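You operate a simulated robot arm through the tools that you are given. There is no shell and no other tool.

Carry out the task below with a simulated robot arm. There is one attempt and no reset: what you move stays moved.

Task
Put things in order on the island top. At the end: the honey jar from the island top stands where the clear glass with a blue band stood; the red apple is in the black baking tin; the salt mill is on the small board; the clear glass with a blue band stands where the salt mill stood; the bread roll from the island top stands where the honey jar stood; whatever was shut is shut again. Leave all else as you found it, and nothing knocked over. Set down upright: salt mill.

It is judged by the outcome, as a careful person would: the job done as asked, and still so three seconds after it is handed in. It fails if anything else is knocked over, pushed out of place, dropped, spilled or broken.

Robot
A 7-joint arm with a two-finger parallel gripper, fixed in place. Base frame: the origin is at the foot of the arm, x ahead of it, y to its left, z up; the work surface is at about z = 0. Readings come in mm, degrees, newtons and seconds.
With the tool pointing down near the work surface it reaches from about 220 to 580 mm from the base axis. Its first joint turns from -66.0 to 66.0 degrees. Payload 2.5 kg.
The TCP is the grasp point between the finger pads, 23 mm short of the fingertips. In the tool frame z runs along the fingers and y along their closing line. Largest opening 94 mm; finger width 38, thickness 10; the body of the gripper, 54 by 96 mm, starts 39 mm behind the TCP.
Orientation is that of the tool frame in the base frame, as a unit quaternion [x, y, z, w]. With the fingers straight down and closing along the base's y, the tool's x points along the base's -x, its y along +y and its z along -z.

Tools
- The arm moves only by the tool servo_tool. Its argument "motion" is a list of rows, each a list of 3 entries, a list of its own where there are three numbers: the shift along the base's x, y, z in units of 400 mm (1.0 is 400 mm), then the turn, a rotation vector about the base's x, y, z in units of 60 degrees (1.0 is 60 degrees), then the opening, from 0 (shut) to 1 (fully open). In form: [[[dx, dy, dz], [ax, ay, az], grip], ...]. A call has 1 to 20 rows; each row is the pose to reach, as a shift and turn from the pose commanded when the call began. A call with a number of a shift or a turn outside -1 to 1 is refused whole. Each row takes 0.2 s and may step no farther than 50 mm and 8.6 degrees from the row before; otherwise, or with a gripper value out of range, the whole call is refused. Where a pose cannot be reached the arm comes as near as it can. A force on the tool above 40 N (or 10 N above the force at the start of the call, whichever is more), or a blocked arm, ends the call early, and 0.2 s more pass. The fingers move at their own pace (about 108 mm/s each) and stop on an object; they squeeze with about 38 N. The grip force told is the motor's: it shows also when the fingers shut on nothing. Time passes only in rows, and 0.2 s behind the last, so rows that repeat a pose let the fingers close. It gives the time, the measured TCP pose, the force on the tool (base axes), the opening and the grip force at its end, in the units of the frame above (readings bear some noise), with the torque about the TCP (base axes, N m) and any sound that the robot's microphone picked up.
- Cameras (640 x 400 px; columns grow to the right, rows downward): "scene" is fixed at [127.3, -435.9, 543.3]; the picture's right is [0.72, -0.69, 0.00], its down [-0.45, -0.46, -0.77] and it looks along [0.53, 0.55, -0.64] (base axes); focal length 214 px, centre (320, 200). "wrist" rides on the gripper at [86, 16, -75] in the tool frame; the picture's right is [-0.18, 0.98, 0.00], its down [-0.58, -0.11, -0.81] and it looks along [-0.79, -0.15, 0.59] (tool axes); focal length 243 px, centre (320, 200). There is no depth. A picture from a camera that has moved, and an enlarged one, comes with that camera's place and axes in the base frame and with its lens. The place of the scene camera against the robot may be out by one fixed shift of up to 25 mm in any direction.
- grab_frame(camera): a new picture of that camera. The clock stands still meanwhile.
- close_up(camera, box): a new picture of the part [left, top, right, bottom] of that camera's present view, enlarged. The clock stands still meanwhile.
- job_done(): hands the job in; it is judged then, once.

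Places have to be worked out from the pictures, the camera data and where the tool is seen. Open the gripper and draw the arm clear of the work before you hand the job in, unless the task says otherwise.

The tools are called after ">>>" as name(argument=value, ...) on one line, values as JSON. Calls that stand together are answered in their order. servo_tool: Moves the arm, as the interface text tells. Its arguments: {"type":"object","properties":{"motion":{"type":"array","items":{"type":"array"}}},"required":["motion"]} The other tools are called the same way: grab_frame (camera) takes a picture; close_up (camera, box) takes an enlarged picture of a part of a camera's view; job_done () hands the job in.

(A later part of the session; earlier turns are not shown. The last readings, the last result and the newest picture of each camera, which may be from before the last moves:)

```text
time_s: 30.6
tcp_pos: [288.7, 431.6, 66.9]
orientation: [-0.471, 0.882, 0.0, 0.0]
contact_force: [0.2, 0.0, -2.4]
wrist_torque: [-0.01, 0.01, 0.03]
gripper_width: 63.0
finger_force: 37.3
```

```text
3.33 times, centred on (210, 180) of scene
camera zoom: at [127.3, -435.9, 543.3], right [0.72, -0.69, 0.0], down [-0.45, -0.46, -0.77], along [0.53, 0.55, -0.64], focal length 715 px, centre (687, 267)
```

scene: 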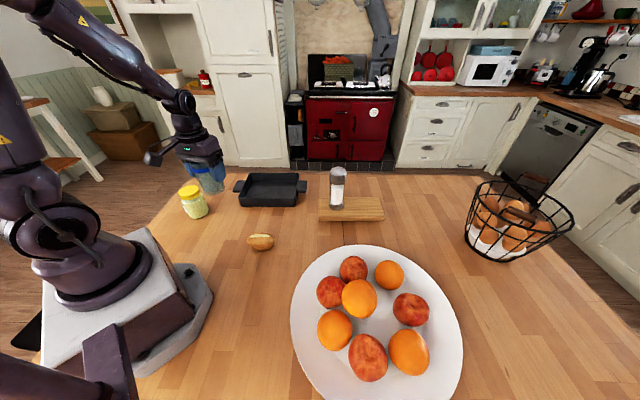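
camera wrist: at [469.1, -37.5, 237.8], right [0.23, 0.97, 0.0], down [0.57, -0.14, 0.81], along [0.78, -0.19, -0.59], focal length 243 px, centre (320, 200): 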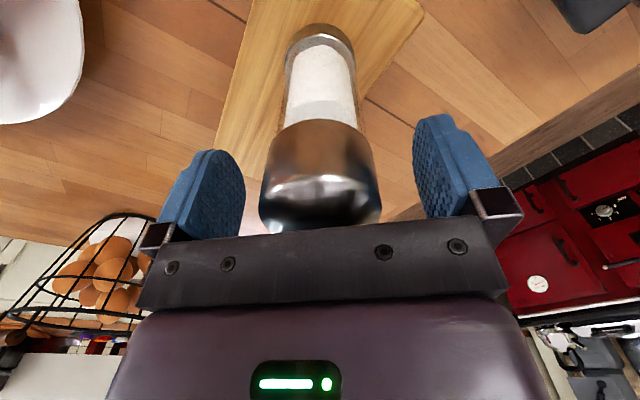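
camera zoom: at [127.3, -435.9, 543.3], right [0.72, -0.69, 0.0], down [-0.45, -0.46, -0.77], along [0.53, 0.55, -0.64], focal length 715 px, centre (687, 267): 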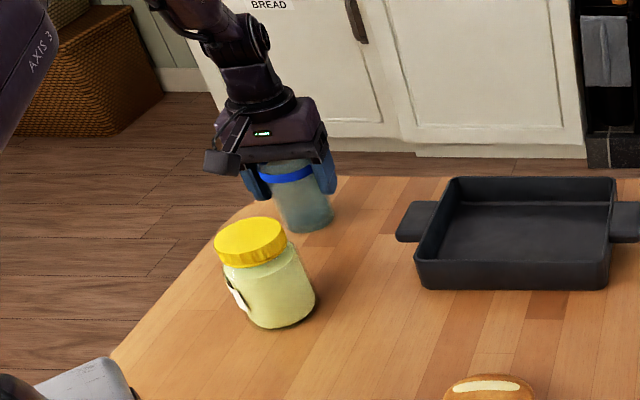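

The glass base lines up with the pixel where the mill's foot was. I lower the last few millimetres feeling for the table.

>>> servo_tool(motion=[[[0, 0, -0.003], [0, 0, 0], 0.5], [[0, 0, -0.006], [0, 0, 0], 0.5], [[0, 0, -0.006], [0, 0, 0], 0.5]])

```text
time_s: 31.4
tcp_pos: [290.8, 430.7, 63.2]
orientation: [-0.469, 0.883, 0.0, -0.001]
contact_force: [0.3, 0.2, -2.5]
wrist_torque: [-0.04, 0.02, -0.02]
gripper_width: 63.0
finger_force: 37.6
```

No contact yet at z ≈ 63.8. I go another 1.5 mm.

>>> servo_tool(motion=[[[0, 0, -0.002], [0, 0, 0], 0.5], [[0, 0, -0.004], [0, 0, 0], 0.5], [[0, 0, -0.004], [0, 0, 0], 0.5]])

```text
time_s: 32.2
tcp_pos: [289.8, 431.8, 63.5]
orientation: [-0.47, 0.882, -0.001, 0.0]
contact_force: [-4.2, -2.7, 10.0]
wrist_torque: [-0.38, -0.08, -0.14]
gripper_width: 62.8
finger_force: 37.8
```

Light contact at 10 N. I ease up about 1 mm and release gradually.

>>> servo_tool(motion=[[[0, 0, 0.0025], [0, 0, 0], 0.5], [[0, 0, 0.0025], [0, 0, 0], 0.67], [[0, 0, 0.0025], [0, 0, 0], 0.7], [[0, 0, 0.0025], [0, 0, 0], 0.76], [[0, 0, 0.0025], [0, 0, 0], 0.88], [[0, 0, 0.0025], [0, 0, 0], 1], [[0, 0, 0.0025], [0, 0, 0], 1]])

>>> close_up(camera="scene", box=[150, 120, 270, 240])

>>> close_up(camera="wrist", box=[0, 0, 640, 200])

```text
time_s: 33.8
tcp_pos: [291.4, 430.3, 63.3]
orientation: [-0.471, 0.882, 0.0, -0.001]
contact_force: [0.4, -0.5, 0.4]
wrist_torque: [-0.01, 0.0, -0.01]
gripper_width: 94.0
finger_force: 0.0
```

```text
3.33 times, centred on (210, 180) of scene
camera zoom: at [127.3, -435.9, 543.3], right [0.72, -0.69, 0.0], down [-0.45, -0.46, -0.77], along [0.53, 0.55, -0.64], focal length 715 px, centre (687, 267)
```

zoom: 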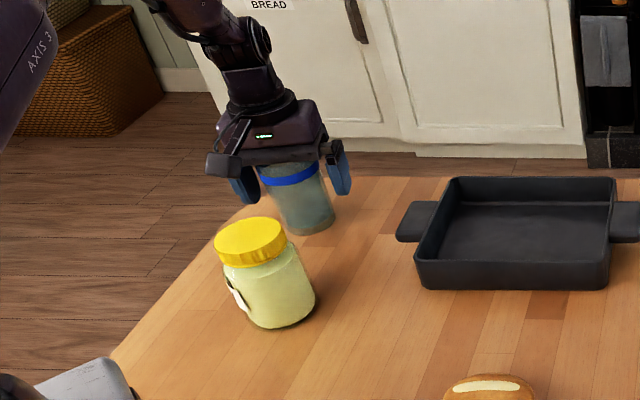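

```text
1.00 times, centred on (320, 100) of wrist (not enlarged: the box is as wide or as high as the picture)
camera zoom: at [228.1, 366.3, 137.7], right [-0.71, 0.7, 0.0], down [0.41, 0.42, 0.81], along [0.57, 0.57, -0.59], focal length 243 px, centre (320, 300)
```

zoom: 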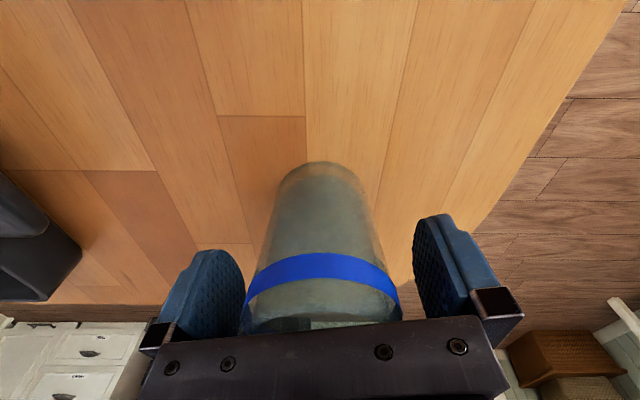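

The glass is standing at the mill's old spot. I rise straight up and move above the honey jar.

>>> servo_tool(motion=[[[0, 0, 0.05], [0, 0, 0], 1], [[0, 0, 0.14], [0, 0, 0], 1], [[0, 0, 0.24], [0, 0, 0], 1], [[0, 0, 0.34], [0, 0, 0], 1], [[0, 0, 0.44], [0, 0, 0], 1], [[-0.044, -0.071, 0.46], [0, 0, 0], 1], [[-0.088, -0.142, 0.46], [0, 0, 0], 1], [[-0.133, -0.213, 0.46], [0, 0, 0], 1], [[-0.177, -0.285, 0.46], [0, 0, 0], 1], [[-0.2212, -0.356, 0.46], [0, 0, 0], 1], [[-0.2212, -0.356, 0.46], [0, 0, 0], 1]])

>>> close_up(camera="wrist", box=[0, 0, 640, 40])

>>> close_up(camera="scene", box=[150, 120, 270, 240])

```text
time_s: 36.2
tcp_pos: [202.9, 286.8, 248.4]
orientation: [-0.47, 0.883, 0.0, 0.0]
contact_force: [0.4, 0.6, 0.6]
wrist_torque: [-0.03, 0.01, 0.01]
gripper_width: 94.2
finger_force: 0.2
```

```text
1.00 times, centred on (320, 20) of wrist (not enlarged: the box is as wide or as high as the picture)
camera zoom: at [140.8, 223.3, 323.0], right [-0.71, 0.7, 0.0], down [0.41, 0.42, 0.81], along [0.57, 0.57, -0.59], focal length 243 px, centre (320, 380)
```

zoom: 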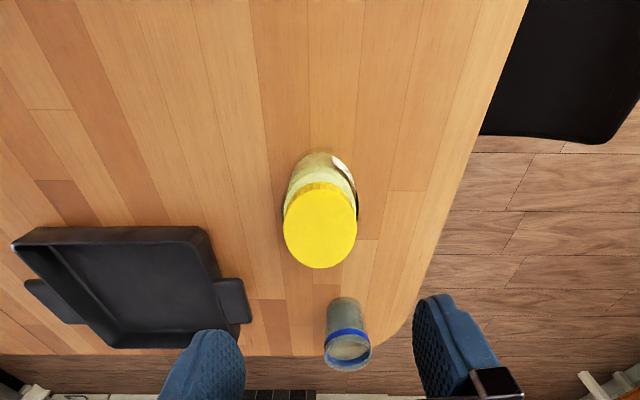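

```text
3.33 times, centred on (210, 180) of scene
camera zoom: at [127.3, -435.9, 543.3], right [0.72, -0.69, 0.0], down [-0.45, -0.46, -0.77], along [0.53, 0.55, -0.64], focal length 715 px, centre (687, 267)
```

zoom: 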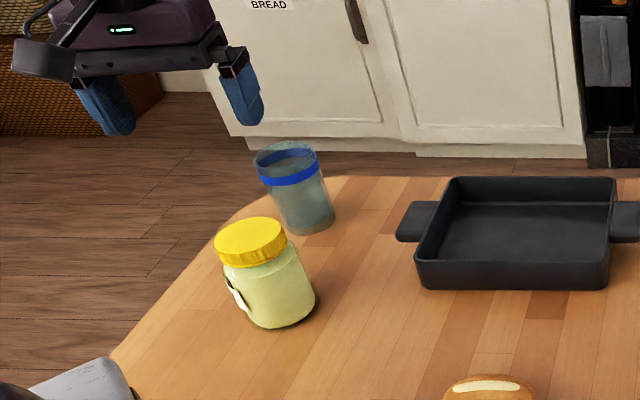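

The jar centre is at about (204.5,288), laterally on the tool line, with a body about 69 mm wide. I descend to z = 130 to confirm the clearance.

>>> servo_tool(motion=[[[0.005, 0, -0.08], [0, 0, 0], 1], [[0.005, 0, -0.18], [0, 0, 0], 1], [[0.005, 0, -0.26], [0, 0, 0], 1], [[0.005, 0, -0.297], [0, 0, 0], 1], [[0.005, 0, -0.297], [0, 0, 0], 1]])

>>> close_up(camera="wrist", box=[0, 0, 640, 160])

>>> close_up(camera="scene", box=[150, 120, 270, 240])

```text
time_s: 37.4
tcp_pos: [203.1, 288.3, 128.9]
orientation: [-0.47, 0.883, -0.001, -0.001]
contact_force: [-0.4, 0.1, 0.3]
wrist_torque: [0.0, 0.07, 0.02]
gripper_width: 93.8
finger_force: 0.1
```

```text
1.00 times, centred on (320, 80) of wrist (not enlarged: the box is as wide or as high as the picture)
camera zoom: at [141.0, 223.8, 203.8], right [-0.71, 0.7, 0.0], down [0.41, 0.42, 0.81], along [0.57, 0.57, -0.59], focal length 243 px, centre (320, 320)
```

zoom: 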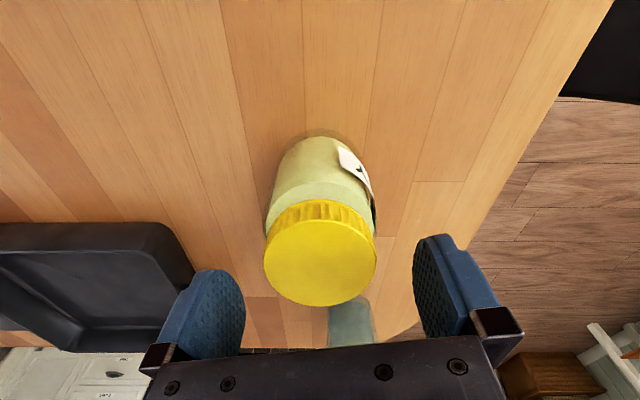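

```text
3.33 times, centred on (210, 180) of scene
camera zoom: at [127.3, -435.9, 543.3], right [0.72, -0.69, 0.0], down [-0.45, -0.46, -0.77], along [0.53, 0.55, -0.64], focal length 715 px, centre (687, 267)
```

zoom: 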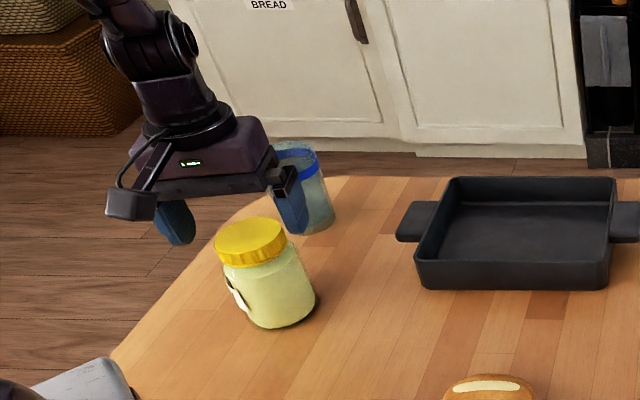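

The jar is centred between the fingers with its lid top at z ≈ 101. I descend to z ≈ 67 and grip the body.

>>> servo_tool(motion=[[[0.003, 0.002, -0.05], [0, 0, 0], 1], [[0.003, 0.002, -0.1], [0, 0, 0], 1], [[0.003, 0.002, -0.14], [0, 0, 0], 1], [[0.003, 0.002, -0.157], [0, 0, 0], 1], [[0.003, 0.002, -0.157], [0, 0, 0], 1], [[0.003, 0.002, -0.157], [0, 0, 0], 0.85], [[0.003, 0.002, -0.157], [0, 0, 0], 0.75], [[0.003, 0.002, -0.157], [0, 0, 0], 0.6], [[0.003, 0.002, -0.157], [0, 0, 0], 0.5], [[0.003, 0.002, -0.157], [0, 0, 0], 0.5]])

>>> close_up(camera="scene", box=[150, 120, 270, 240])

```text
time_s: 39.6
tcp_pos: [205.3, 289.5, 65.7]
orientation: [-0.471, 0.882, 0.0, 0.0]
contact_force: [-1.2, 1.6, 0.9]
wrist_torque: [0.27, 0.14, 0.0]
gripper_width: 69.4
finger_force: 38.2
```

```text
3.33 times, centred on (210, 180) of scene
camera zoom: at [127.3, -435.9, 543.3], right [0.72, -0.69, 0.0], down [-0.45, -0.46, -0.77], along [0.53, 0.55, -0.64], focal length 715 px, centre (687, 267)
```

zoom: 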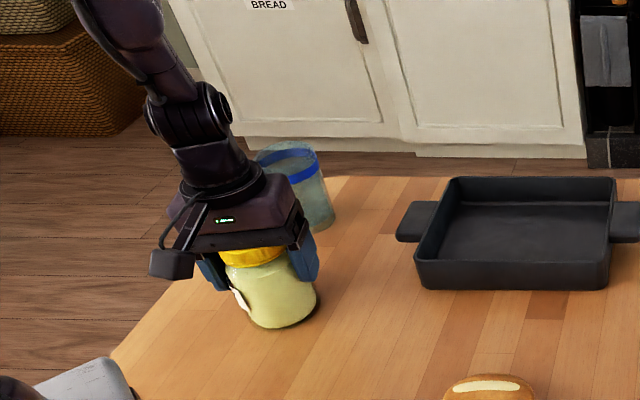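

Firm grip at 69.4 mm. I lift the jar.

>>> servo_tool(motion=[[[0, 0, 0.02], [0, 0, 0], 0.5], [[0, 0, 0.07], [0, 0, 0], 0.5], [[0, 0, 0.14], [0, 0, 0], 0.5], [[0, 0, 0.21], [0, 0, 0], 0.5], [[0, 0, 0.28], [0, 0, 0], 0.5], [[0, 0, 0.28], [0, 0, 0], 0.5]])

>>> grab_frame(camera="scene")

>>> close_up(camera="wrist", box=[0, 0, 640, 160])

```text
time_s: 41.0
tcp_pos: [204.9, 288.8, 177.8]
orientation: [-0.47, 0.883, 0.0, 0.0]
contact_force: [-0.1, -0.5, -4.7]
wrist_torque: [-0.02, -0.01, 0.01]
gripper_width: 69.5
finger_force: 38.0
```

```text
taken
```

scene: 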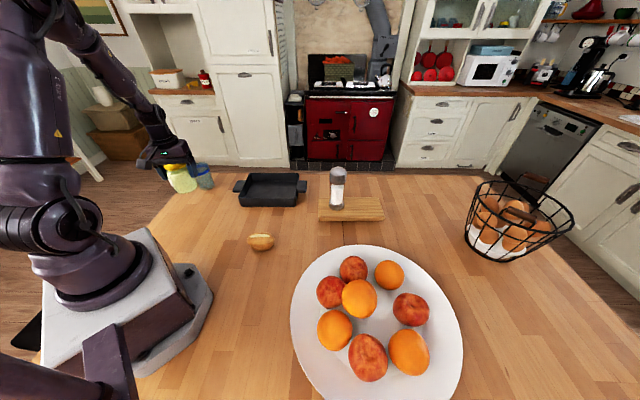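

```text
1.00 times, centred on (320, 80) of wrist (not enlarged: the box is as wide or as high as the picture)
camera zoom: at [143.3, 225.3, 252.9], right [-0.71, 0.7, 0.0], down [0.41, 0.42, 0.81], along [0.57, 0.57, -0.59], focal length 243 px, centre (320, 320)
```

zoom: 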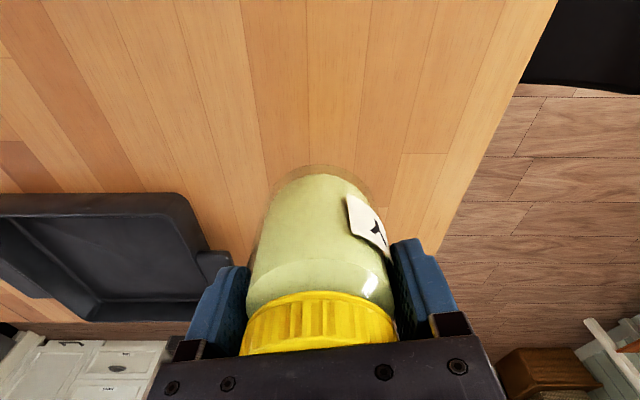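

The jar is up and steady. I carry it to the glass's old spot at (247,133) and start lowering.

>>> servo_tool(motion=[[[0.01, -0.04, 0], [0, 0, -0.047], 0.5], [[0.028, -0.105, 0], [0, 0, -0.126], 0.5], [[0.048, -0.177, 0], [0, 0, -0.212], 0.5], [[0.068, -0.249, 0], [0, 0, -0.298], 0.5], [[0.087, -0.32, 0], [0, 0, -0.383], 0.5], [[0.1, -0.37, 0], [0, 0, -0.442], 0.5], [[0.106, -0.391, 0], [0, 0, -0.467], 0.5], [[0.106, -0.391, -0.05], [0, 0, -0.467], 0.5], [[0.106, -0.391, -0.12], [0, 0, -0.467], 0.5], [[0.106, -0.391, -0.19], [0, 0, -0.467], 0.5], [[0.106, -0.391, -0.24], [0, 0, -0.467], 0.5], [[0.106, -0.391, -0.24], [0, 0, -0.467], 0.5]])

>>> close_up(camera="scene", box=[160, 150, 280, 260])

>>> close_up(camera="wrist", box=[0, 0, 640, 160])

```text
time_s: 43.6
tcp_pos: [247.6, 133.5, 81.5]
orientation: [-0.243, 0.97, 0.0, 0.0]
contact_force: [0.4, -0.6, -4.8]
wrist_torque: [0.01, -0.02, 0.03]
gripper_width: 69.5
finger_force: 38.1
```

```text
3.64 times, centred on (220, 205) of scene
camera zoom: at [127.4, -435.9, 543.3], right [0.72, -0.69, 0.0], down [-0.45, -0.46, -0.77], along [0.53, 0.55, -0.64], focal length 780 px, centre (684, 182)
```

zoom: 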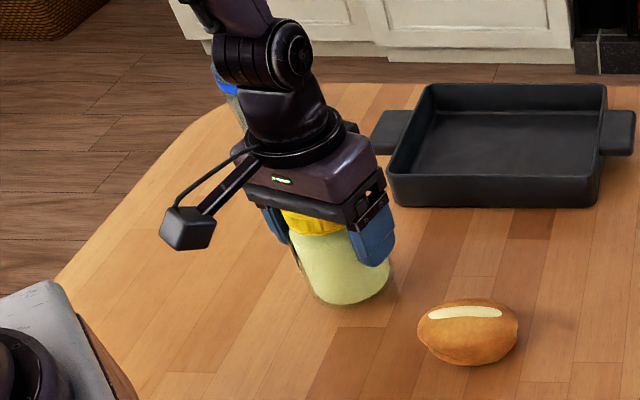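

```text
1.00 times, centred on (320, 80) of wrist (not enlarged: the box is as wide or as high as the picture)
camera zoom: at [163.2, 105.7, 155.6], right [-0.3, 0.95, 0.0], down [0.56, 0.18, 0.81], along [0.77, 0.24, -0.59], focal length 243 px, centre (320, 320)
```

zoom: 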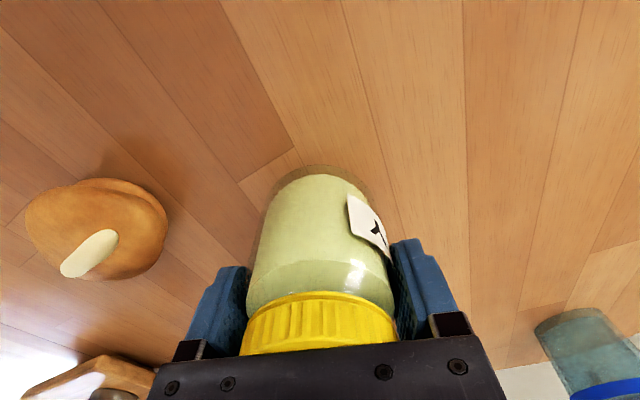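

Height above the table is now about 16 mm. I lower 14 mm and then feel for contact.

>>> servo_tool(motion=[[[0, 0, -0.015], [0, 0, 0], 0.5], [[0, 0, -0.028], [0, 0, 0], 0.5], [[0, 0, -0.035], [0, 0, 0], 0.5], [[0, 0, -0.038], [0, 0, 0], 0.5], [[0, 0, -0.038], [0, 0, 0], 0.5]])

```text
time_s: 44.8
tcp_pos: [246.8, 132.1, 65.3]
orientation: [-0.242, 0.97, 0.001, 0.001]
contact_force: [-0.1, 0.9, -4.1]
wrist_torque: [0.0, 0.0, -0.01]
gripper_width: 69.1
finger_force: 37.8
```

No contact yet, with the force still at the jar's weight. I go another 1.6 mm.

>>> servo_tool(motion=[[[0, 0, -0.002], [0, 0, 0], 0.5], [[0, 0, -0.004], [0, 0, 0], 0.5], [[0, 0, -0.004], [0, 0, 0], 0.5]])

```text
time_s: 45.6
tcp_pos: [246.7, 132.2, 66.3]
orientation: [-0.242, 0.97, 0.0, -0.001]
contact_force: [-0.1, -0.3, 4.9]
wrist_torque: [0.11, -0.14, 0.02]
gripper_width: 69.4
finger_force: 37.8
stopped in row 3: the force on the tool passed its limit at 42 N (the readings are from after the stop); the commanded pose is now the measured one
```

Contact, and the call stopped itself. The load is now a mild 5 N with the jar on the table, so I release gradually.

>>> servo_tool(motion=[[[0, 0, 0], [0, 0, 0], 0.74], [[0, 0, 0], [0, 0, 0], 0.76], [[0, 0, 0], [0, 0, 0], 0.82], [[0, 0, 0], [0, 0, 0], 0.9], [[0, 0, 0], [0, 0, 0], 1], [[0, 0, 0], [0, 0, 0], 1]])

>>> close_up(camera="scene", box=[160, 150, 280, 260])

>>> close_up(camera="wrist", box=[0, 0, 640, 160])

```text
time_s: 47.0
tcp_pos: [247.5, 132.9, 65.7]
orientation: [-0.243, 0.97, 0.0, -0.001]
contact_force: [-1.9, -1.6, 14.6]
wrist_torque: [0.08, -0.04, 0.01]
gripper_width: 94.0
finger_force: 0.1
```

```text
3.64 times, centred on (220, 205) of scene
camera zoom: at [127.3, -436.0, 543.3], right [0.72, -0.69, 0.0], down [-0.44, -0.46, -0.77], along [0.53, 0.55, -0.64], focal length 780 px, centre (684, 182)
```

zoom: 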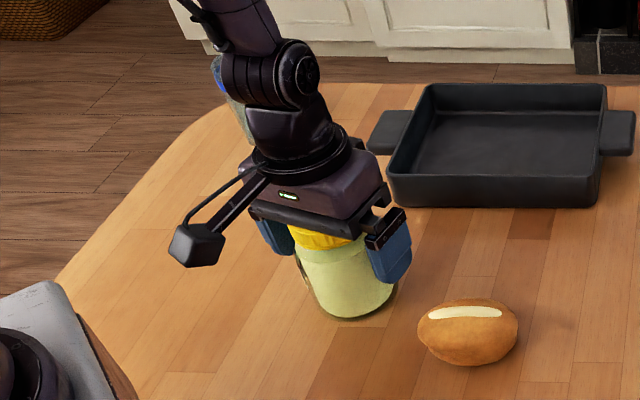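

```text
1.00 times, centred on (320, 80) of wrist (not enlarged: the box is as wide or as high as the picture)
camera zoom: at [163.0, 104.5, 140.1], right [-0.3, 0.95, 0.0], down [0.56, 0.18, 0.81], along [0.77, 0.24, -0.59], focal length 243 px, centre (320, 320)
```

zoom: 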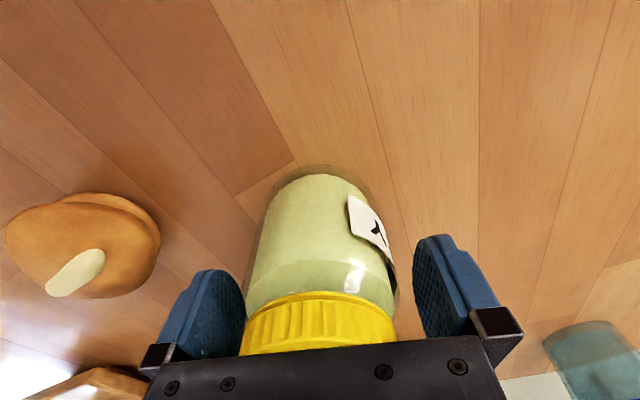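

The gripper body is just resting on the lid (14.6 N with the fingers open), so I lift straight up now and move off.

>>> servo_tool(motion=[[[0, 0, 0.01], [0, 0, 0], 1], [[0, 0, 0.04], [0, 0, 0], 1], [[0, 0, 0.1], [0, 0, 0], 1], [[0, 0, 0.18], [0, 0, 0], 1], [[0, 0, 0.28], [0, 0, 0], 1], [[0, 0, 0.38], [0, 0, 0], 1], [[0, 0, 0.45], [0, 0, 0], 1], [[0, 0, 0.45], [0, 0, 0], 1]])

>>> close_up(camera="scene", box=[160, 150, 280, 260])

>>> close_up(camera="wrist", box=[0, 0, 640, 20])

```text
time_s: 48.8
tcp_pos: [246.7, 132.4, 246.2]
orientation: [-0.243, 0.97, 0.0, 0.0]
contact_force: [0.1, 0.1, 0.3]
wrist_torque: [-0.03, 0.01, 0.0]
gripper_width: 94.1
finger_force: 0.1
```

```text
3.64 times, centred on (220, 205) of scene
camera zoom: at [127.3, -435.9, 543.3], right [0.72, -0.69, 0.0], down [-0.45, -0.46, -0.77], along [0.53, 0.55, -0.64], focal length 780 px, centre (684, 182)
```

zoom: 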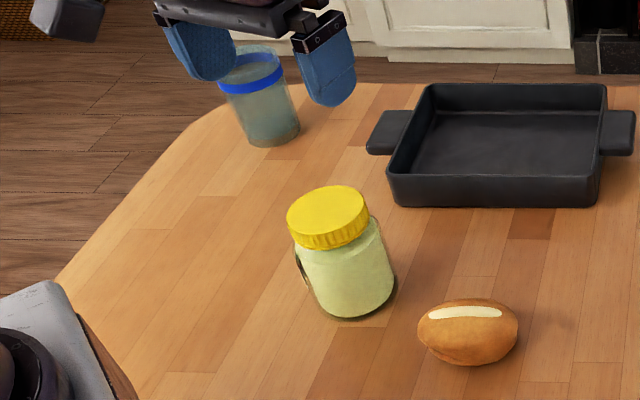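

```text
1.00 times, centred on (320, 10) of wrist (not enlarged: the box is as wide or as high as the picture)
camera zoom: at [163.1, 104.2, 320.6], right [-0.3, 0.95, 0.0], down [0.56, 0.18, 0.81], along [0.77, 0.24, -0.59], focal length 243 px, centre (320, 390)
```

zoom: 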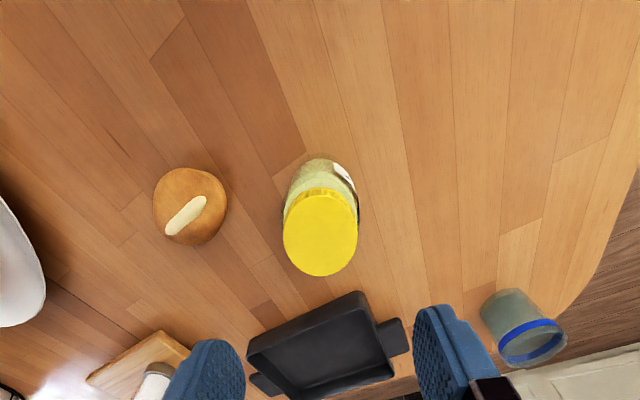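

The jar stands where the glass was, and everything is upright. Next is the roll: I move to a viewing pose near it with yaw 0.

>>> servo_tool(motion=[[[-0.006, -0.06, 0], [0, 0, -0.09], 1], [[-0.012, -0.12, 0], [0, 0, -0.18], 1], [[-0.018, -0.19, -0.02], [0, 0, -0.28], 1], [[-0.024, -0.26, -0.05], [0, 0, -0.38], 1], [[-0.03, -0.33, -0.08], [0, 0, -0.467], 1], [[-0.03, -0.33, -0.08], [0, 0, -0.467], 1]])

>>> close_up(camera="wrist", box=[0, 0, 640, 60])

>>> close_up(camera="scene", box=[220, 200, 320, 270])

```text
time_s: 50.2
tcp_pos: [236.3, 0.2, 214.4]
orientation: [0.0, 1.0, 0.0, 0.0]
contact_force: [-0.1, 0.2, 0.7]
wrist_torque: [0.03, 0.0, 0.0]
gripper_width: 93.8
finger_force: 0.1
```

```text
1.00 times, centred on (320, 30) of wrist (not enlarged: the box is as wide or as high as the picture)
camera zoom: at [148.3, 14.6, 288.5], right [0.18, 0.98, 0.0], down [0.58, -0.11, 0.81], along [0.79, -0.15, -0.59], focal length 243 px, centre (320, 370)
```

zoom: 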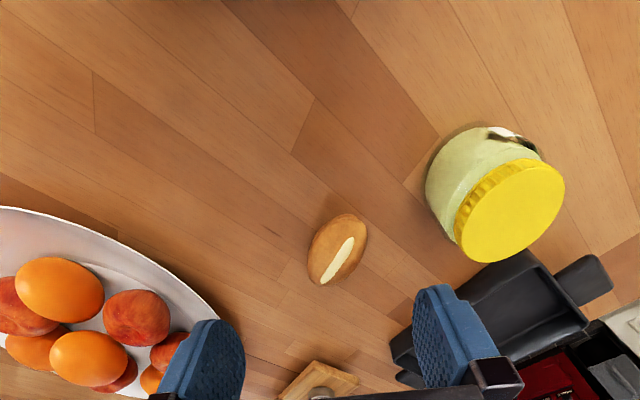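

```text
5.71 times, centred on (270, 235) of scene
camera zoom: at [127.3, -435.9, 543.3], right [0.72, -0.69, 0.0], down [-0.45, -0.46, -0.77], along [0.53, 0.55, -0.64], focal length 1226 px, centre (606, 0)
```

zoom: 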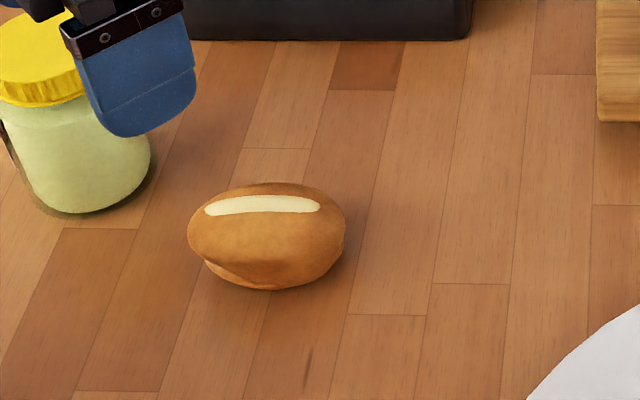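

I zoom into the roll in the wrist view to find its long axis and width.

>>> close_up(camera="wrist", box=[270, 30, 410, 118])

```text
4.55 times, centred on (340, 74) of wrist
camera zoom: at [148.3, 14.6, 288.5], right [0.18, 0.98, 0.0], down [0.58, -0.11, 0.81], along [0.79, -0.15, -0.59], focal length 1103 px, centre (229, 773)
```

zoom: 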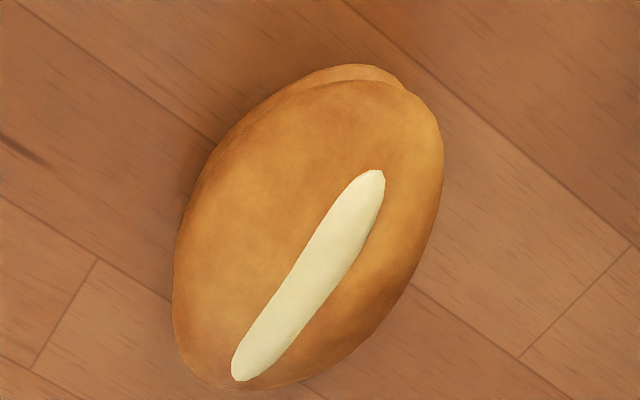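

The roll is at about (288.5,6.5), long axis along (0.75,-0.66), roughly 82×58×45 mm. To grip across its short side while keeping the camera housing clear of the jar, I use yaw −28° and move over it at z = 120.

>>> servo_tool(motion=[[[0.02, 0.002, 0], [0, 0, -0.09], 1], [[0.05, 0.005, -0.03], [0, 0, -0.18], 1], [[0.08, 0.008, -0.08], [0, 0, -0.27], 1], [[0.11, 0.011, -0.13], [0, 0, -0.36], 1], [[0.1325, 0.014, -0.19], [0, 0, -0.44], 1], [[0.1325, 0.014, -0.234], [0, 0, -0.467], 1], [[0.1325, 0.014, -0.234], [0, 0, -0.467], 1]])

>>> close_up(camera="wrist", box=[0, 0, 640, 120])

>>> close_up(camera="scene", box=[190, 160, 330, 270])

```text
time_s: 51.8
tcp_pos: [287.0, 4.7, 121.2]
orientation: [0.242, 0.97, 0.0, 0.0]
contact_force: [0.1, -0.7, -0.9]
wrist_torque: [0.03, 0.01, -0.01]
gripper_width: 94.1
finger_force: 0.1
```

```text
1.00 times, centred on (320, 60) of wrist (not enlarged: the box is as wide or as high as the picture)
camera zoom: at [218.7, 59.4, 194.9], right [0.62, 0.78, 0.0], down [0.46, -0.37, 0.81], along [0.63, -0.5, -0.59], focal length 243 px, centre (320, 340)
```

zoom: 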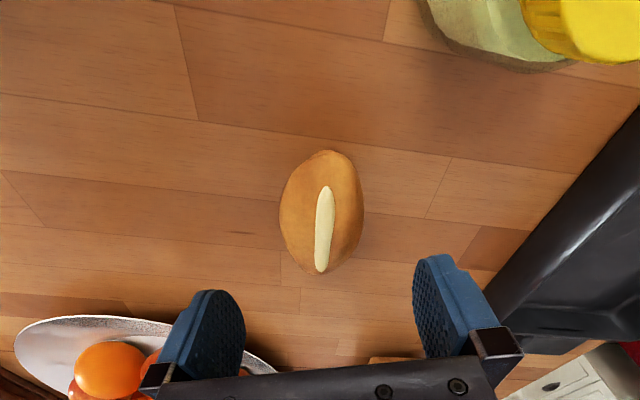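

```text
3.64 times, centred on (260, 215) of scene
camera zoom: at [127.3, -435.9, 543.3], right [0.72, -0.69, 0.0], down [-0.45, -0.46, -0.77], along [0.53, 0.55, -0.64], focal length 780 px, centre (538, 146)
```

zoom: 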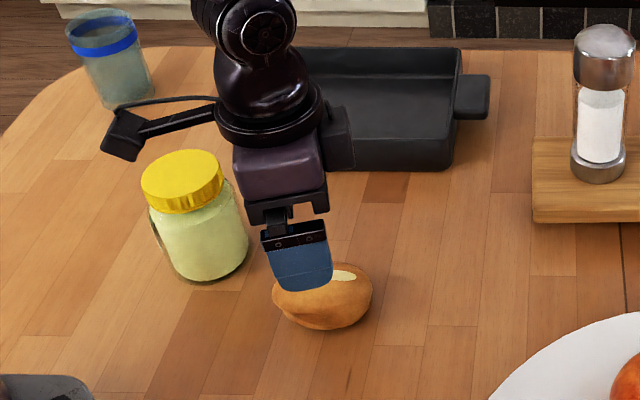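

The roll is centred and aligned with the fingers. I descend to z = 60 and check the camera housing's clearance to the jar.

>>> servo_tool(motion=[[[-0.002, 0.001, -0.05], [0, 0, 0], 1], [[-0.002, 0.001, -0.1], [0, 0, 0], 1], [[-0.002, 0.001, -0.15], [0, 0, 0], 1], [[-0.002, 0.001, -0.15], [0, 0, 0], 1]])

>>> close_up(camera="scene", box=[190, 160, 330, 270])

>>> close_up(camera="wrist", box=[0, 0, 640, 200])

```text
time_s: 52.8
tcp_pos: [287.4, 5.5, 59.8]
orientation: [0.241, 0.971, 0.0, 0.0]
contact_force: [0.2, 0.1, -0.5]
wrist_torque: [0.0, -0.02, -0.05]
gripper_width: 94.0
finger_force: 0.2
```

```text
3.64 times, centred on (260, 215) of scene
camera zoom: at [127.3, -435.9, 543.3], right [0.72, -0.69, 0.0], down [-0.45, -0.46, -0.77], along [0.53, 0.55, -0.64], focal length 780 px, centre (538, 146)
```

zoom: 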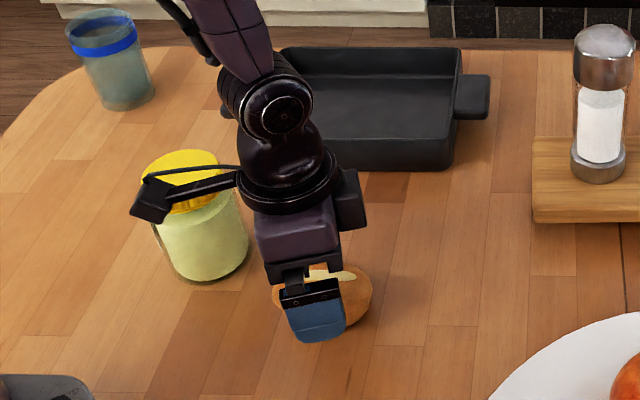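

```text
1.00 times, centred on (320, 100) of wrist (not enlarged: the box is as wide or as high as the picture)
camera zoom: at [218.1, 59.5, 134.6], right [0.62, 0.78, 0.0], down [0.46, -0.37, 0.81], along [0.63, -0.5, -0.59], focal length 243 px, centre (320, 300)
```

zoom: 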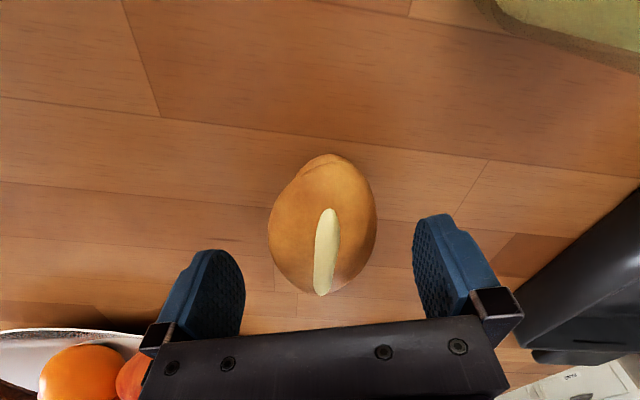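

There is still a comfortable gap to the jar. I descend the last 29 mm and close on the roll.

>>> servo_tool(motion=[[[-0.005, 0.003, -0.03], [0, 0, 0], 1], [[-0.005, 0.003, -0.055], [0, 0, 0], 1], [[-0.005, 0.003, -0.073], [0, 0, 0], 1], [[-0.005, 0.003, -0.073], [0, 0, 0], 1], [[-0.005, 0.003, -0.073], [0, 0, 0], 0.8], [[-0.005, 0.003, -0.073], [0, 0, 0], 0.65], [[-0.005, 0.003, -0.073], [0, 0, 0], 0.5], [[-0.005, 0.003, -0.073], [0, 0, 0], 0.4], [[-0.005, 0.003, -0.073], [0, 0, 0], 0.4]])

>>> close_up(camera="scene", box=[190, 160, 330, 270])

>>> close_up(camera="wrist", box=[0, 0, 640, 200])

```text
time_s: 54.8
tcp_pos: [285.3, 7.3, 30.6]
orientation: [0.242, 0.97, 0.0, 0.0]
contact_force: [-0.1, -0.6, -0.2]
wrist_torque: [-0.03, 0.0, 0.02]
gripper_width: 59.9
finger_force: 38.0
```

```text
3.64 times, centred on (260, 215) of scene
camera zoom: at [127.3, -435.9, 543.3], right [0.72, -0.69, 0.0], down [-0.45, -0.46, -0.77], along [0.53, 0.55, -0.64], focal length 780 px, centre (538, 146)
```

zoom: 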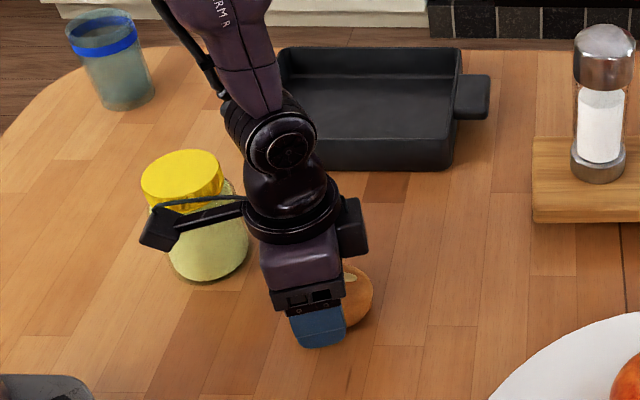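

```text
1.00 times, centred on (320, 100) of wrist (not enlarged: the box is as wide or as high as the picture)
camera zoom: at [215.8, 61.1, 105.2], right [0.62, 0.78, 0.0], down [0.46, -0.37, 0.81], along [0.63, -0.5, -0.59], focal length 243 px, centre (320, 300)
```

zoom: 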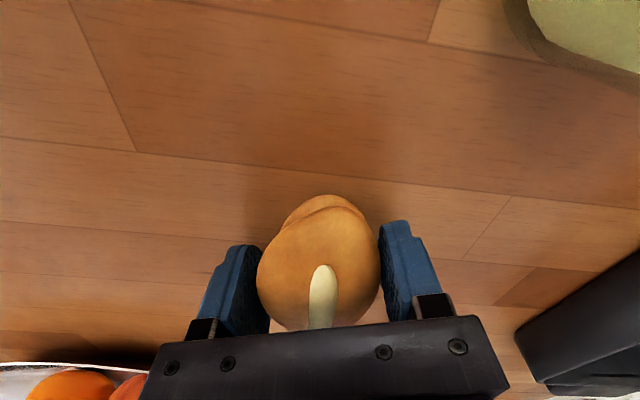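

The roll is gripped at 59.9 mm and the jar is untouched. I lift and carry it over to the jar's old spot at (204.5,289).

>>> servo_tool(motion=[[[0, 0, 0.03], [0, 0, 0], 0.4], [[0, 0, 0.1], [0, 0, 0], 0.4], [[0, 0, 0.19], [0, 0, 0], 0.4], [[0, 0, 0.28], [0, 0, 0], 0.4], [[0, 0, 0.37], [0, 0, 0], 0.4], [[-0.02, 0.07, 0.37], [0, 0, 0.0917], 0.4], [[-0.04, 0.14, 0.37], [0, 0, 0.183], 0.4], [[-0.061, 0.211, 0.37], [0, 0, 0.275], 0.4], [[-0.081, 0.281, 0.37], [0, 0, 0.367], 0.4], [[-0.1015, 0.351, 0.37], [0, 0, 0.458], 0.4], [[-0.122, 0.421, 0.37], [0, 0, 0.55], 0.4], [[-0.142, 0.491, 0.37], [0, 0, 0.642], 0.4], [[-0.162, 0.562, 0.37], [0, 0, 0.733], 0.4], [[-0.183, 0.632, 0.37], [0, 0, 0.825], 0.4], [[-0.203, 0.702, 0.37], [0, 0, 0.917], 0.4], [[-0.203, 0.702, 0.37], [0, 0, 0.917], 0.4]])

>>> grab_frame(camera="scene")

>>> close_up(camera="wrist", box=[0, 0, 640, 60])

```text
time_s: 58.2
tcp_pos: [204.3, 287.2, 179.7]
orientation: [-0.235, 0.972, 0.0, 0.0]
contact_force: [0.1, -0.2, -0.6]
wrist_torque: [-0.02, -0.03, -0.03]
gripper_width: 59.1
finger_force: 38.4
```

```text
taken
```

scene: 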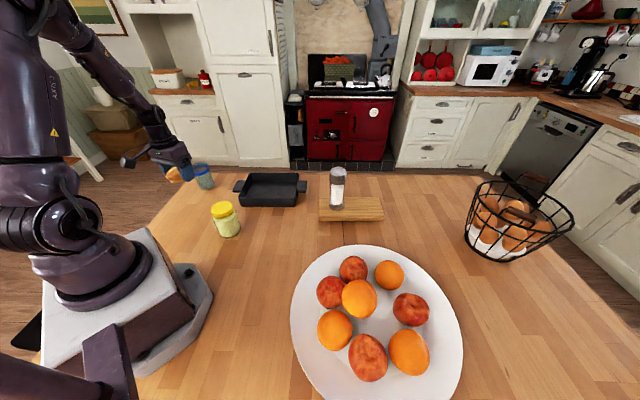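

```text
1.00 times, centred on (320, 30) of wrist (not enlarged: the box is as wide or as high as the picture)
camera zoom: at [118.7, 260.2, 253.0], right [-0.29, 0.96, 0.0], down [0.57, 0.17, 0.81], along [0.77, 0.23, -0.59], focal length 243 px, centre (320, 370)
```

zoom: 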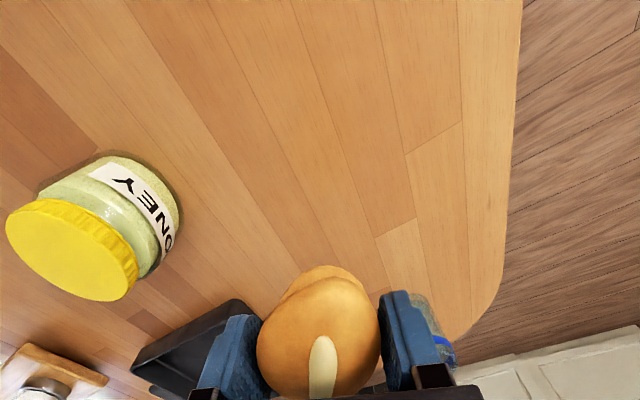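

The roll is held steady above the jar's old spot. I lower it to just above the table.

>>> servo_tool(motion=[[[0, 0.002, -0.08], [0, 0, 0], 0.4], [[0, 0.002, -0.17], [0, 0, 0], 0.4], [[0, 0.002, -0.26], [0, 0, 0], 0.4], [[0, 0.002, -0.32], [0, 0, 0], 0.4], [[0, 0.002, -0.355], [0, 0, 0], 0.4], [[0, 0.002, -0.355], [0, 0, 0], 0.4]])

>>> close_up(camera="scene", box=[150, 140, 270, 240])

```text
time_s: 59.6
tcp_pos: [203.4, 290.2, 37.6]
orientation: [-0.234, 0.972, 0.001, 0.0]
contact_force: [-0.3, 0.6, -2.1]
wrist_torque: [-0.04, 0.02, 0.0]
gripper_width: 59.1
finger_force: 37.9
```

```text
4.00 times, centred on (210, 190) of scene
camera zoom: at [127.3, -435.9, 543.3], right [0.72, -0.69, 0.0], down [-0.45, -0.46, -0.77], along [0.53, 0.55, -0.64], focal length 858 px, centre (760, 240)
```

zoom: 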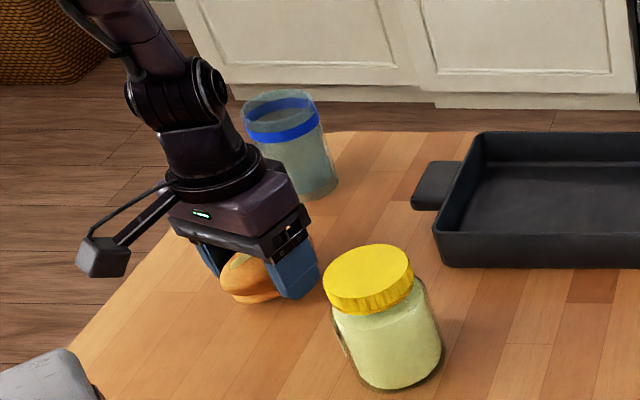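

The roll's underside lines up with the jar's old base pixel. I lower the last few millimetres.

>>> servo_tool(motion=[[[0, 0, -0.006], [0, 0, 0], 0.4], [[0, 0, -0.012], [0, 0, 0], 0.4], [[0, 0, -0.014], [0, 0, 0], 0.4], [[0, 0, -0.014], [0, 0, 0], 0.4]])

```text
time_s: 60.6
tcp_pos: [204.0, 289.5, 32.0]
orientation: [-0.234, 0.972, -0.001, 0.0]
contact_force: [0.3, 1.0, -1.1]
wrist_torque: [-0.03, -0.02, -0.01]
gripper_width: 59.1
finger_force: 38.0
```

No contact yet. I go another 1.6 mm.

>>> servo_tool(motion=[[[0, 0, -0.002], [0, 0, 0], 0.4], [[0, 0, -0.004], [0, 0, 0], 0.4], [[0, 0, -0.004], [0, 0, 0], 0.4]])

```text
time_s: 61.4
tcp_pos: [203.5, 289.1, 30.7]
orientation: [-0.234, 0.972, 0.0, 0.0]
contact_force: [-3.8, -4.2, 15.3]
wrist_torque: [-0.19, -0.06, -0.11]
gripper_width: 59.0
finger_force: 37.8
```

Contact at 15 N. I ease up 1 mm and open gradually.

>>> servo_tool(motion=[[[0, 0, 0.0025], [0, 0, 0], 0.4], [[0, 0, 0.0025], [0, 0, 0], 0.63], [[0, 0, 0.0025], [0, 0, 0], 0.67], [[0, 0, 0.0025], [0, 0, 0], 0.75], [[0, 0, 0.0025], [0, 0, 0], 0.88], [[0, 0, 0.0025], [0, 0, 0], 1], [[0, 0, 0.0025], [0, 0, 0], 1]])

>>> close_up(camera="scene", box=[150, 140, 270, 240])

>>> close_up(camera="wrist", box=[0, 0, 640, 200])

```text
time_s: 63.0
tcp_pos: [205.0, 289.2, 31.0]
orientation: [-0.234, 0.972, 0.0, 0.0]
contact_force: [-1.1, 1.0, 0.2]
wrist_torque: [0.02, 0.02, 0.02]
gripper_width: 94.0
finger_force: 0.1
```

```text
4.00 times, centred on (210, 190) of scene
camera zoom: at [127.3, -435.9, 543.3], right [0.72, -0.69, 0.0], down [-0.45, -0.46, -0.77], along [0.53, 0.55, -0.64], focal length 858 px, centre (760, 240)
```

zoom: 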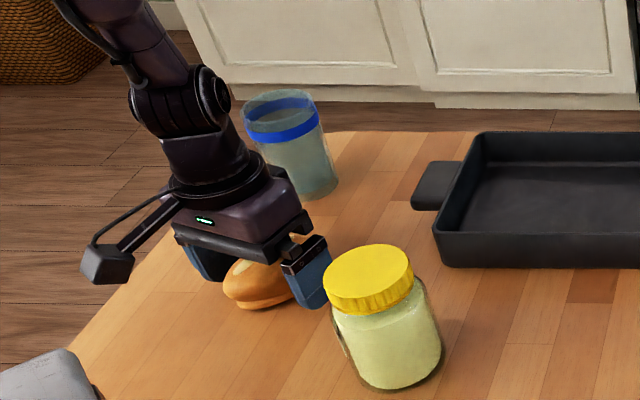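

```text
1.00 times, centred on (320, 100) of wrist (not enlarged: the box is as wide or as high as the picture)
camera zoom: at [119.0, 262.3, 105.0], right [-0.28, 0.96, 0.0], down [0.57, 0.17, 0.81], along [0.77, 0.23, -0.59], focal length 243 px, centre (320, 300)
```

zoom: 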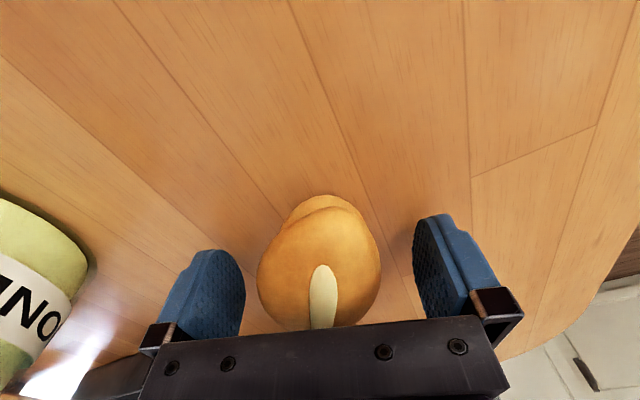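

The roll is placed. I rise straight up, then head across toward the fruit plate to inspect which fruit is the red apple.

>>> servo_tool(motion=[[[0, 0, 0.05], [0, 0, 0], 1], [[0, 0, 0.15], [0, 0, 0], 1], [[0, 0, 0.26], [0, 0, 0], 1], [[0, 0, 0.37], [0, 0, 0], 1], [[0, 0, 0.48], [0, 0, 0], 1], [[0.03, -0.06, 0.57], [0, 0, -0.06], 1], [[0.07, -0.14, 0.65], [0, 0, -0.13], 1], [[0.11, -0.23, 0.65], [0, 0, -0.21], 1], [[0.155, -0.32, 0.65], [0, 0, -0.29], 1], [[0.2, -0.41, 0.65], [0, 0, -0.37], 1], [[0.24, -0.5, 0.65], [0, 0, -0.45], 1]])

>>> servo_tool(motion=[[[0, -0.08, 0], [0, 0, -0.07], 1], [[0, -0.17, 0], [0, 0, -0.15], 1], [[0, -0.26, 0], [0, 0, -0.23], 1], [[0, -0.35, 0], [0, 0, -0.31], 1], [[0, -0.44, 0], [0, 0, -0.39], 1], [[0, -0.53, 0], [0, 0, -0.47], 1], [[0, -0.62, 0], [0, 0, -0.55], 1], [[0, -0.69, 0], [0, 0, -0.62], 1], [[0, -0.75, 0], [0, 0, -0.667], 1], [[0, -0.75, 0], [0, 0, -0.667], 1]])

>>> close_up(camera="wrist", box=[0, 0, 640, 100])

>>> grab_frame(camera="scene")

```text
time_s: 65.4
tcp_pos: [297.9, 86.9, 294.0]
orientation: [-0.001, 1.0, 0.0, 0.0]
contact_force: [-0.1, 0.4, 0.5]
wrist_torque: [0.03, 0.02, -0.01]
gripper_width: 94.2
finger_force: 0.0
```

```text
time_s: 67.6
tcp_pos: [299.5, -210.7, 290.9]
orientation: [0.342, 0.94, 0.001, 0.0]
contact_force: [0.6, 0.4, -0.4]
wrist_torque: [-0.02, 0.0, 0.02]
gripper_width: 93.9
finger_force: 0.0
```

```text
1.00 times, centred on (320, 50) of wrist (not enlarged: the box is as wide or as high as the picture)
camera zoom: at [244.2, -144.7, 365.1], right [0.77, 0.64, 0.0], down [0.38, -0.46, 0.81], along [0.51, -0.62, -0.59], focal length 243 px, centre (320, 350)
```

zoom: 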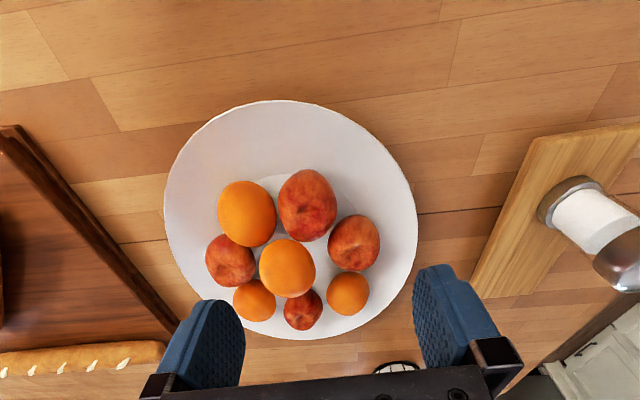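

```text
taken
```

scene: 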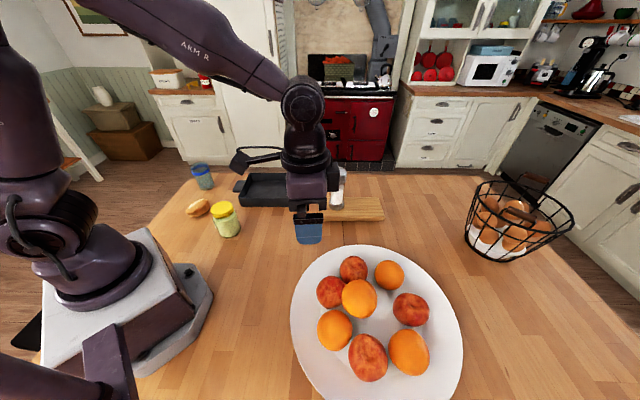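

The plate holds four orange and four reddish fruits. I zoom in to tell the apple from the peaches.

>>> close_up(camera="wrist", box=[200, 10, 400, 135])

>>> close_up(camera="wrist", box=[190, 70, 330, 185])

>>> close_up(camera="scene", box=[300, 245, 400, 310])

>>> close_up(camera="scene", box=[335, 280, 445, 390])

```text
3.20 times, centred on (300, 72) of wrist
camera zoom: at [244.2, -144.7, 365.1], right [0.77, 0.64, 0.0], down [0.38, -0.46, 0.81], along [0.51, -0.62, -0.59], focal length 776 px, centre (384, 608)
```

zoom: 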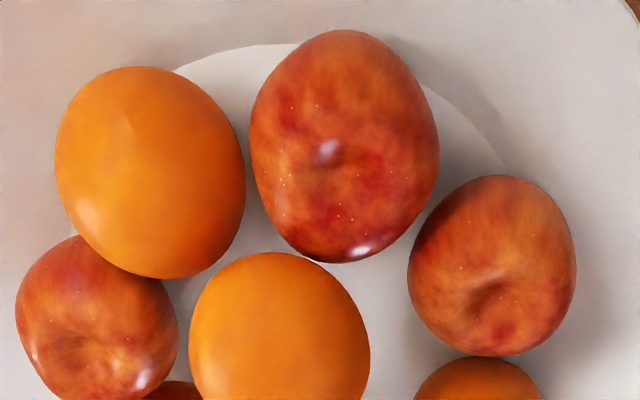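

```text
3.48 times, centred on (260, 128) of wrist
camera zoom: at [244.2, -144.7, 365.1], right [0.77, 0.64, 0.0], down [0.38, -0.46, 0.81], along [0.51, -0.62, -0.59], focal length 844 px, centre (529, 452)
```

zoom: 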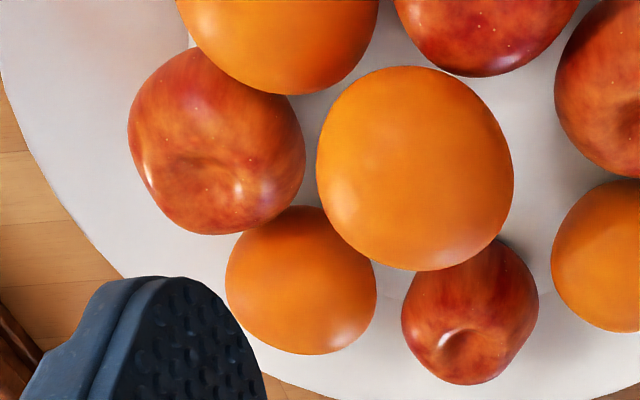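

```text
6.15 times, centred on (350, 278) of scene
camera zoom: at [127.3, -435.9, 543.3], right [0.72, -0.69, 0.0], down [-0.45, -0.46, -0.77], along [0.53, 0.55, -0.64], focal length 1320 px, centre (135, -277)
```

zoom: 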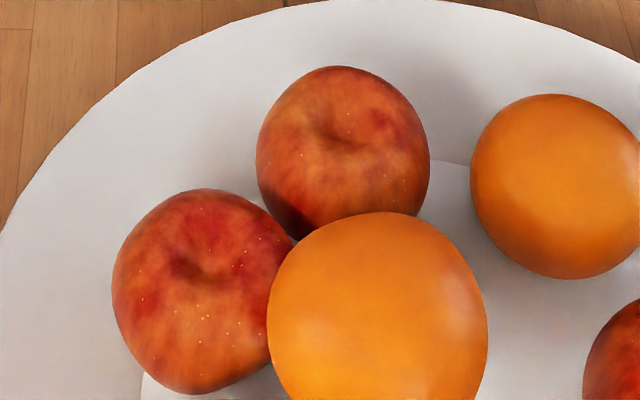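

```text
3.64 times, centred on (390, 335) of scene
camera zoom: at [127.3, -435.9, 543.3], right [0.72, -0.69, 0.0], down [-0.45, -0.46, -0.77], along [0.53, 0.55, -0.64], focal length 780 px, centre (66, -291)
```

zoom: 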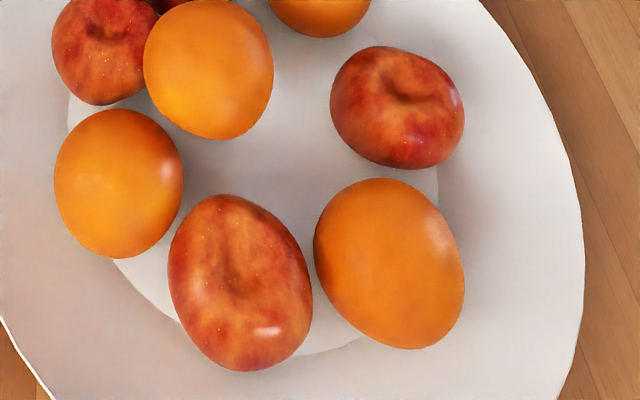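

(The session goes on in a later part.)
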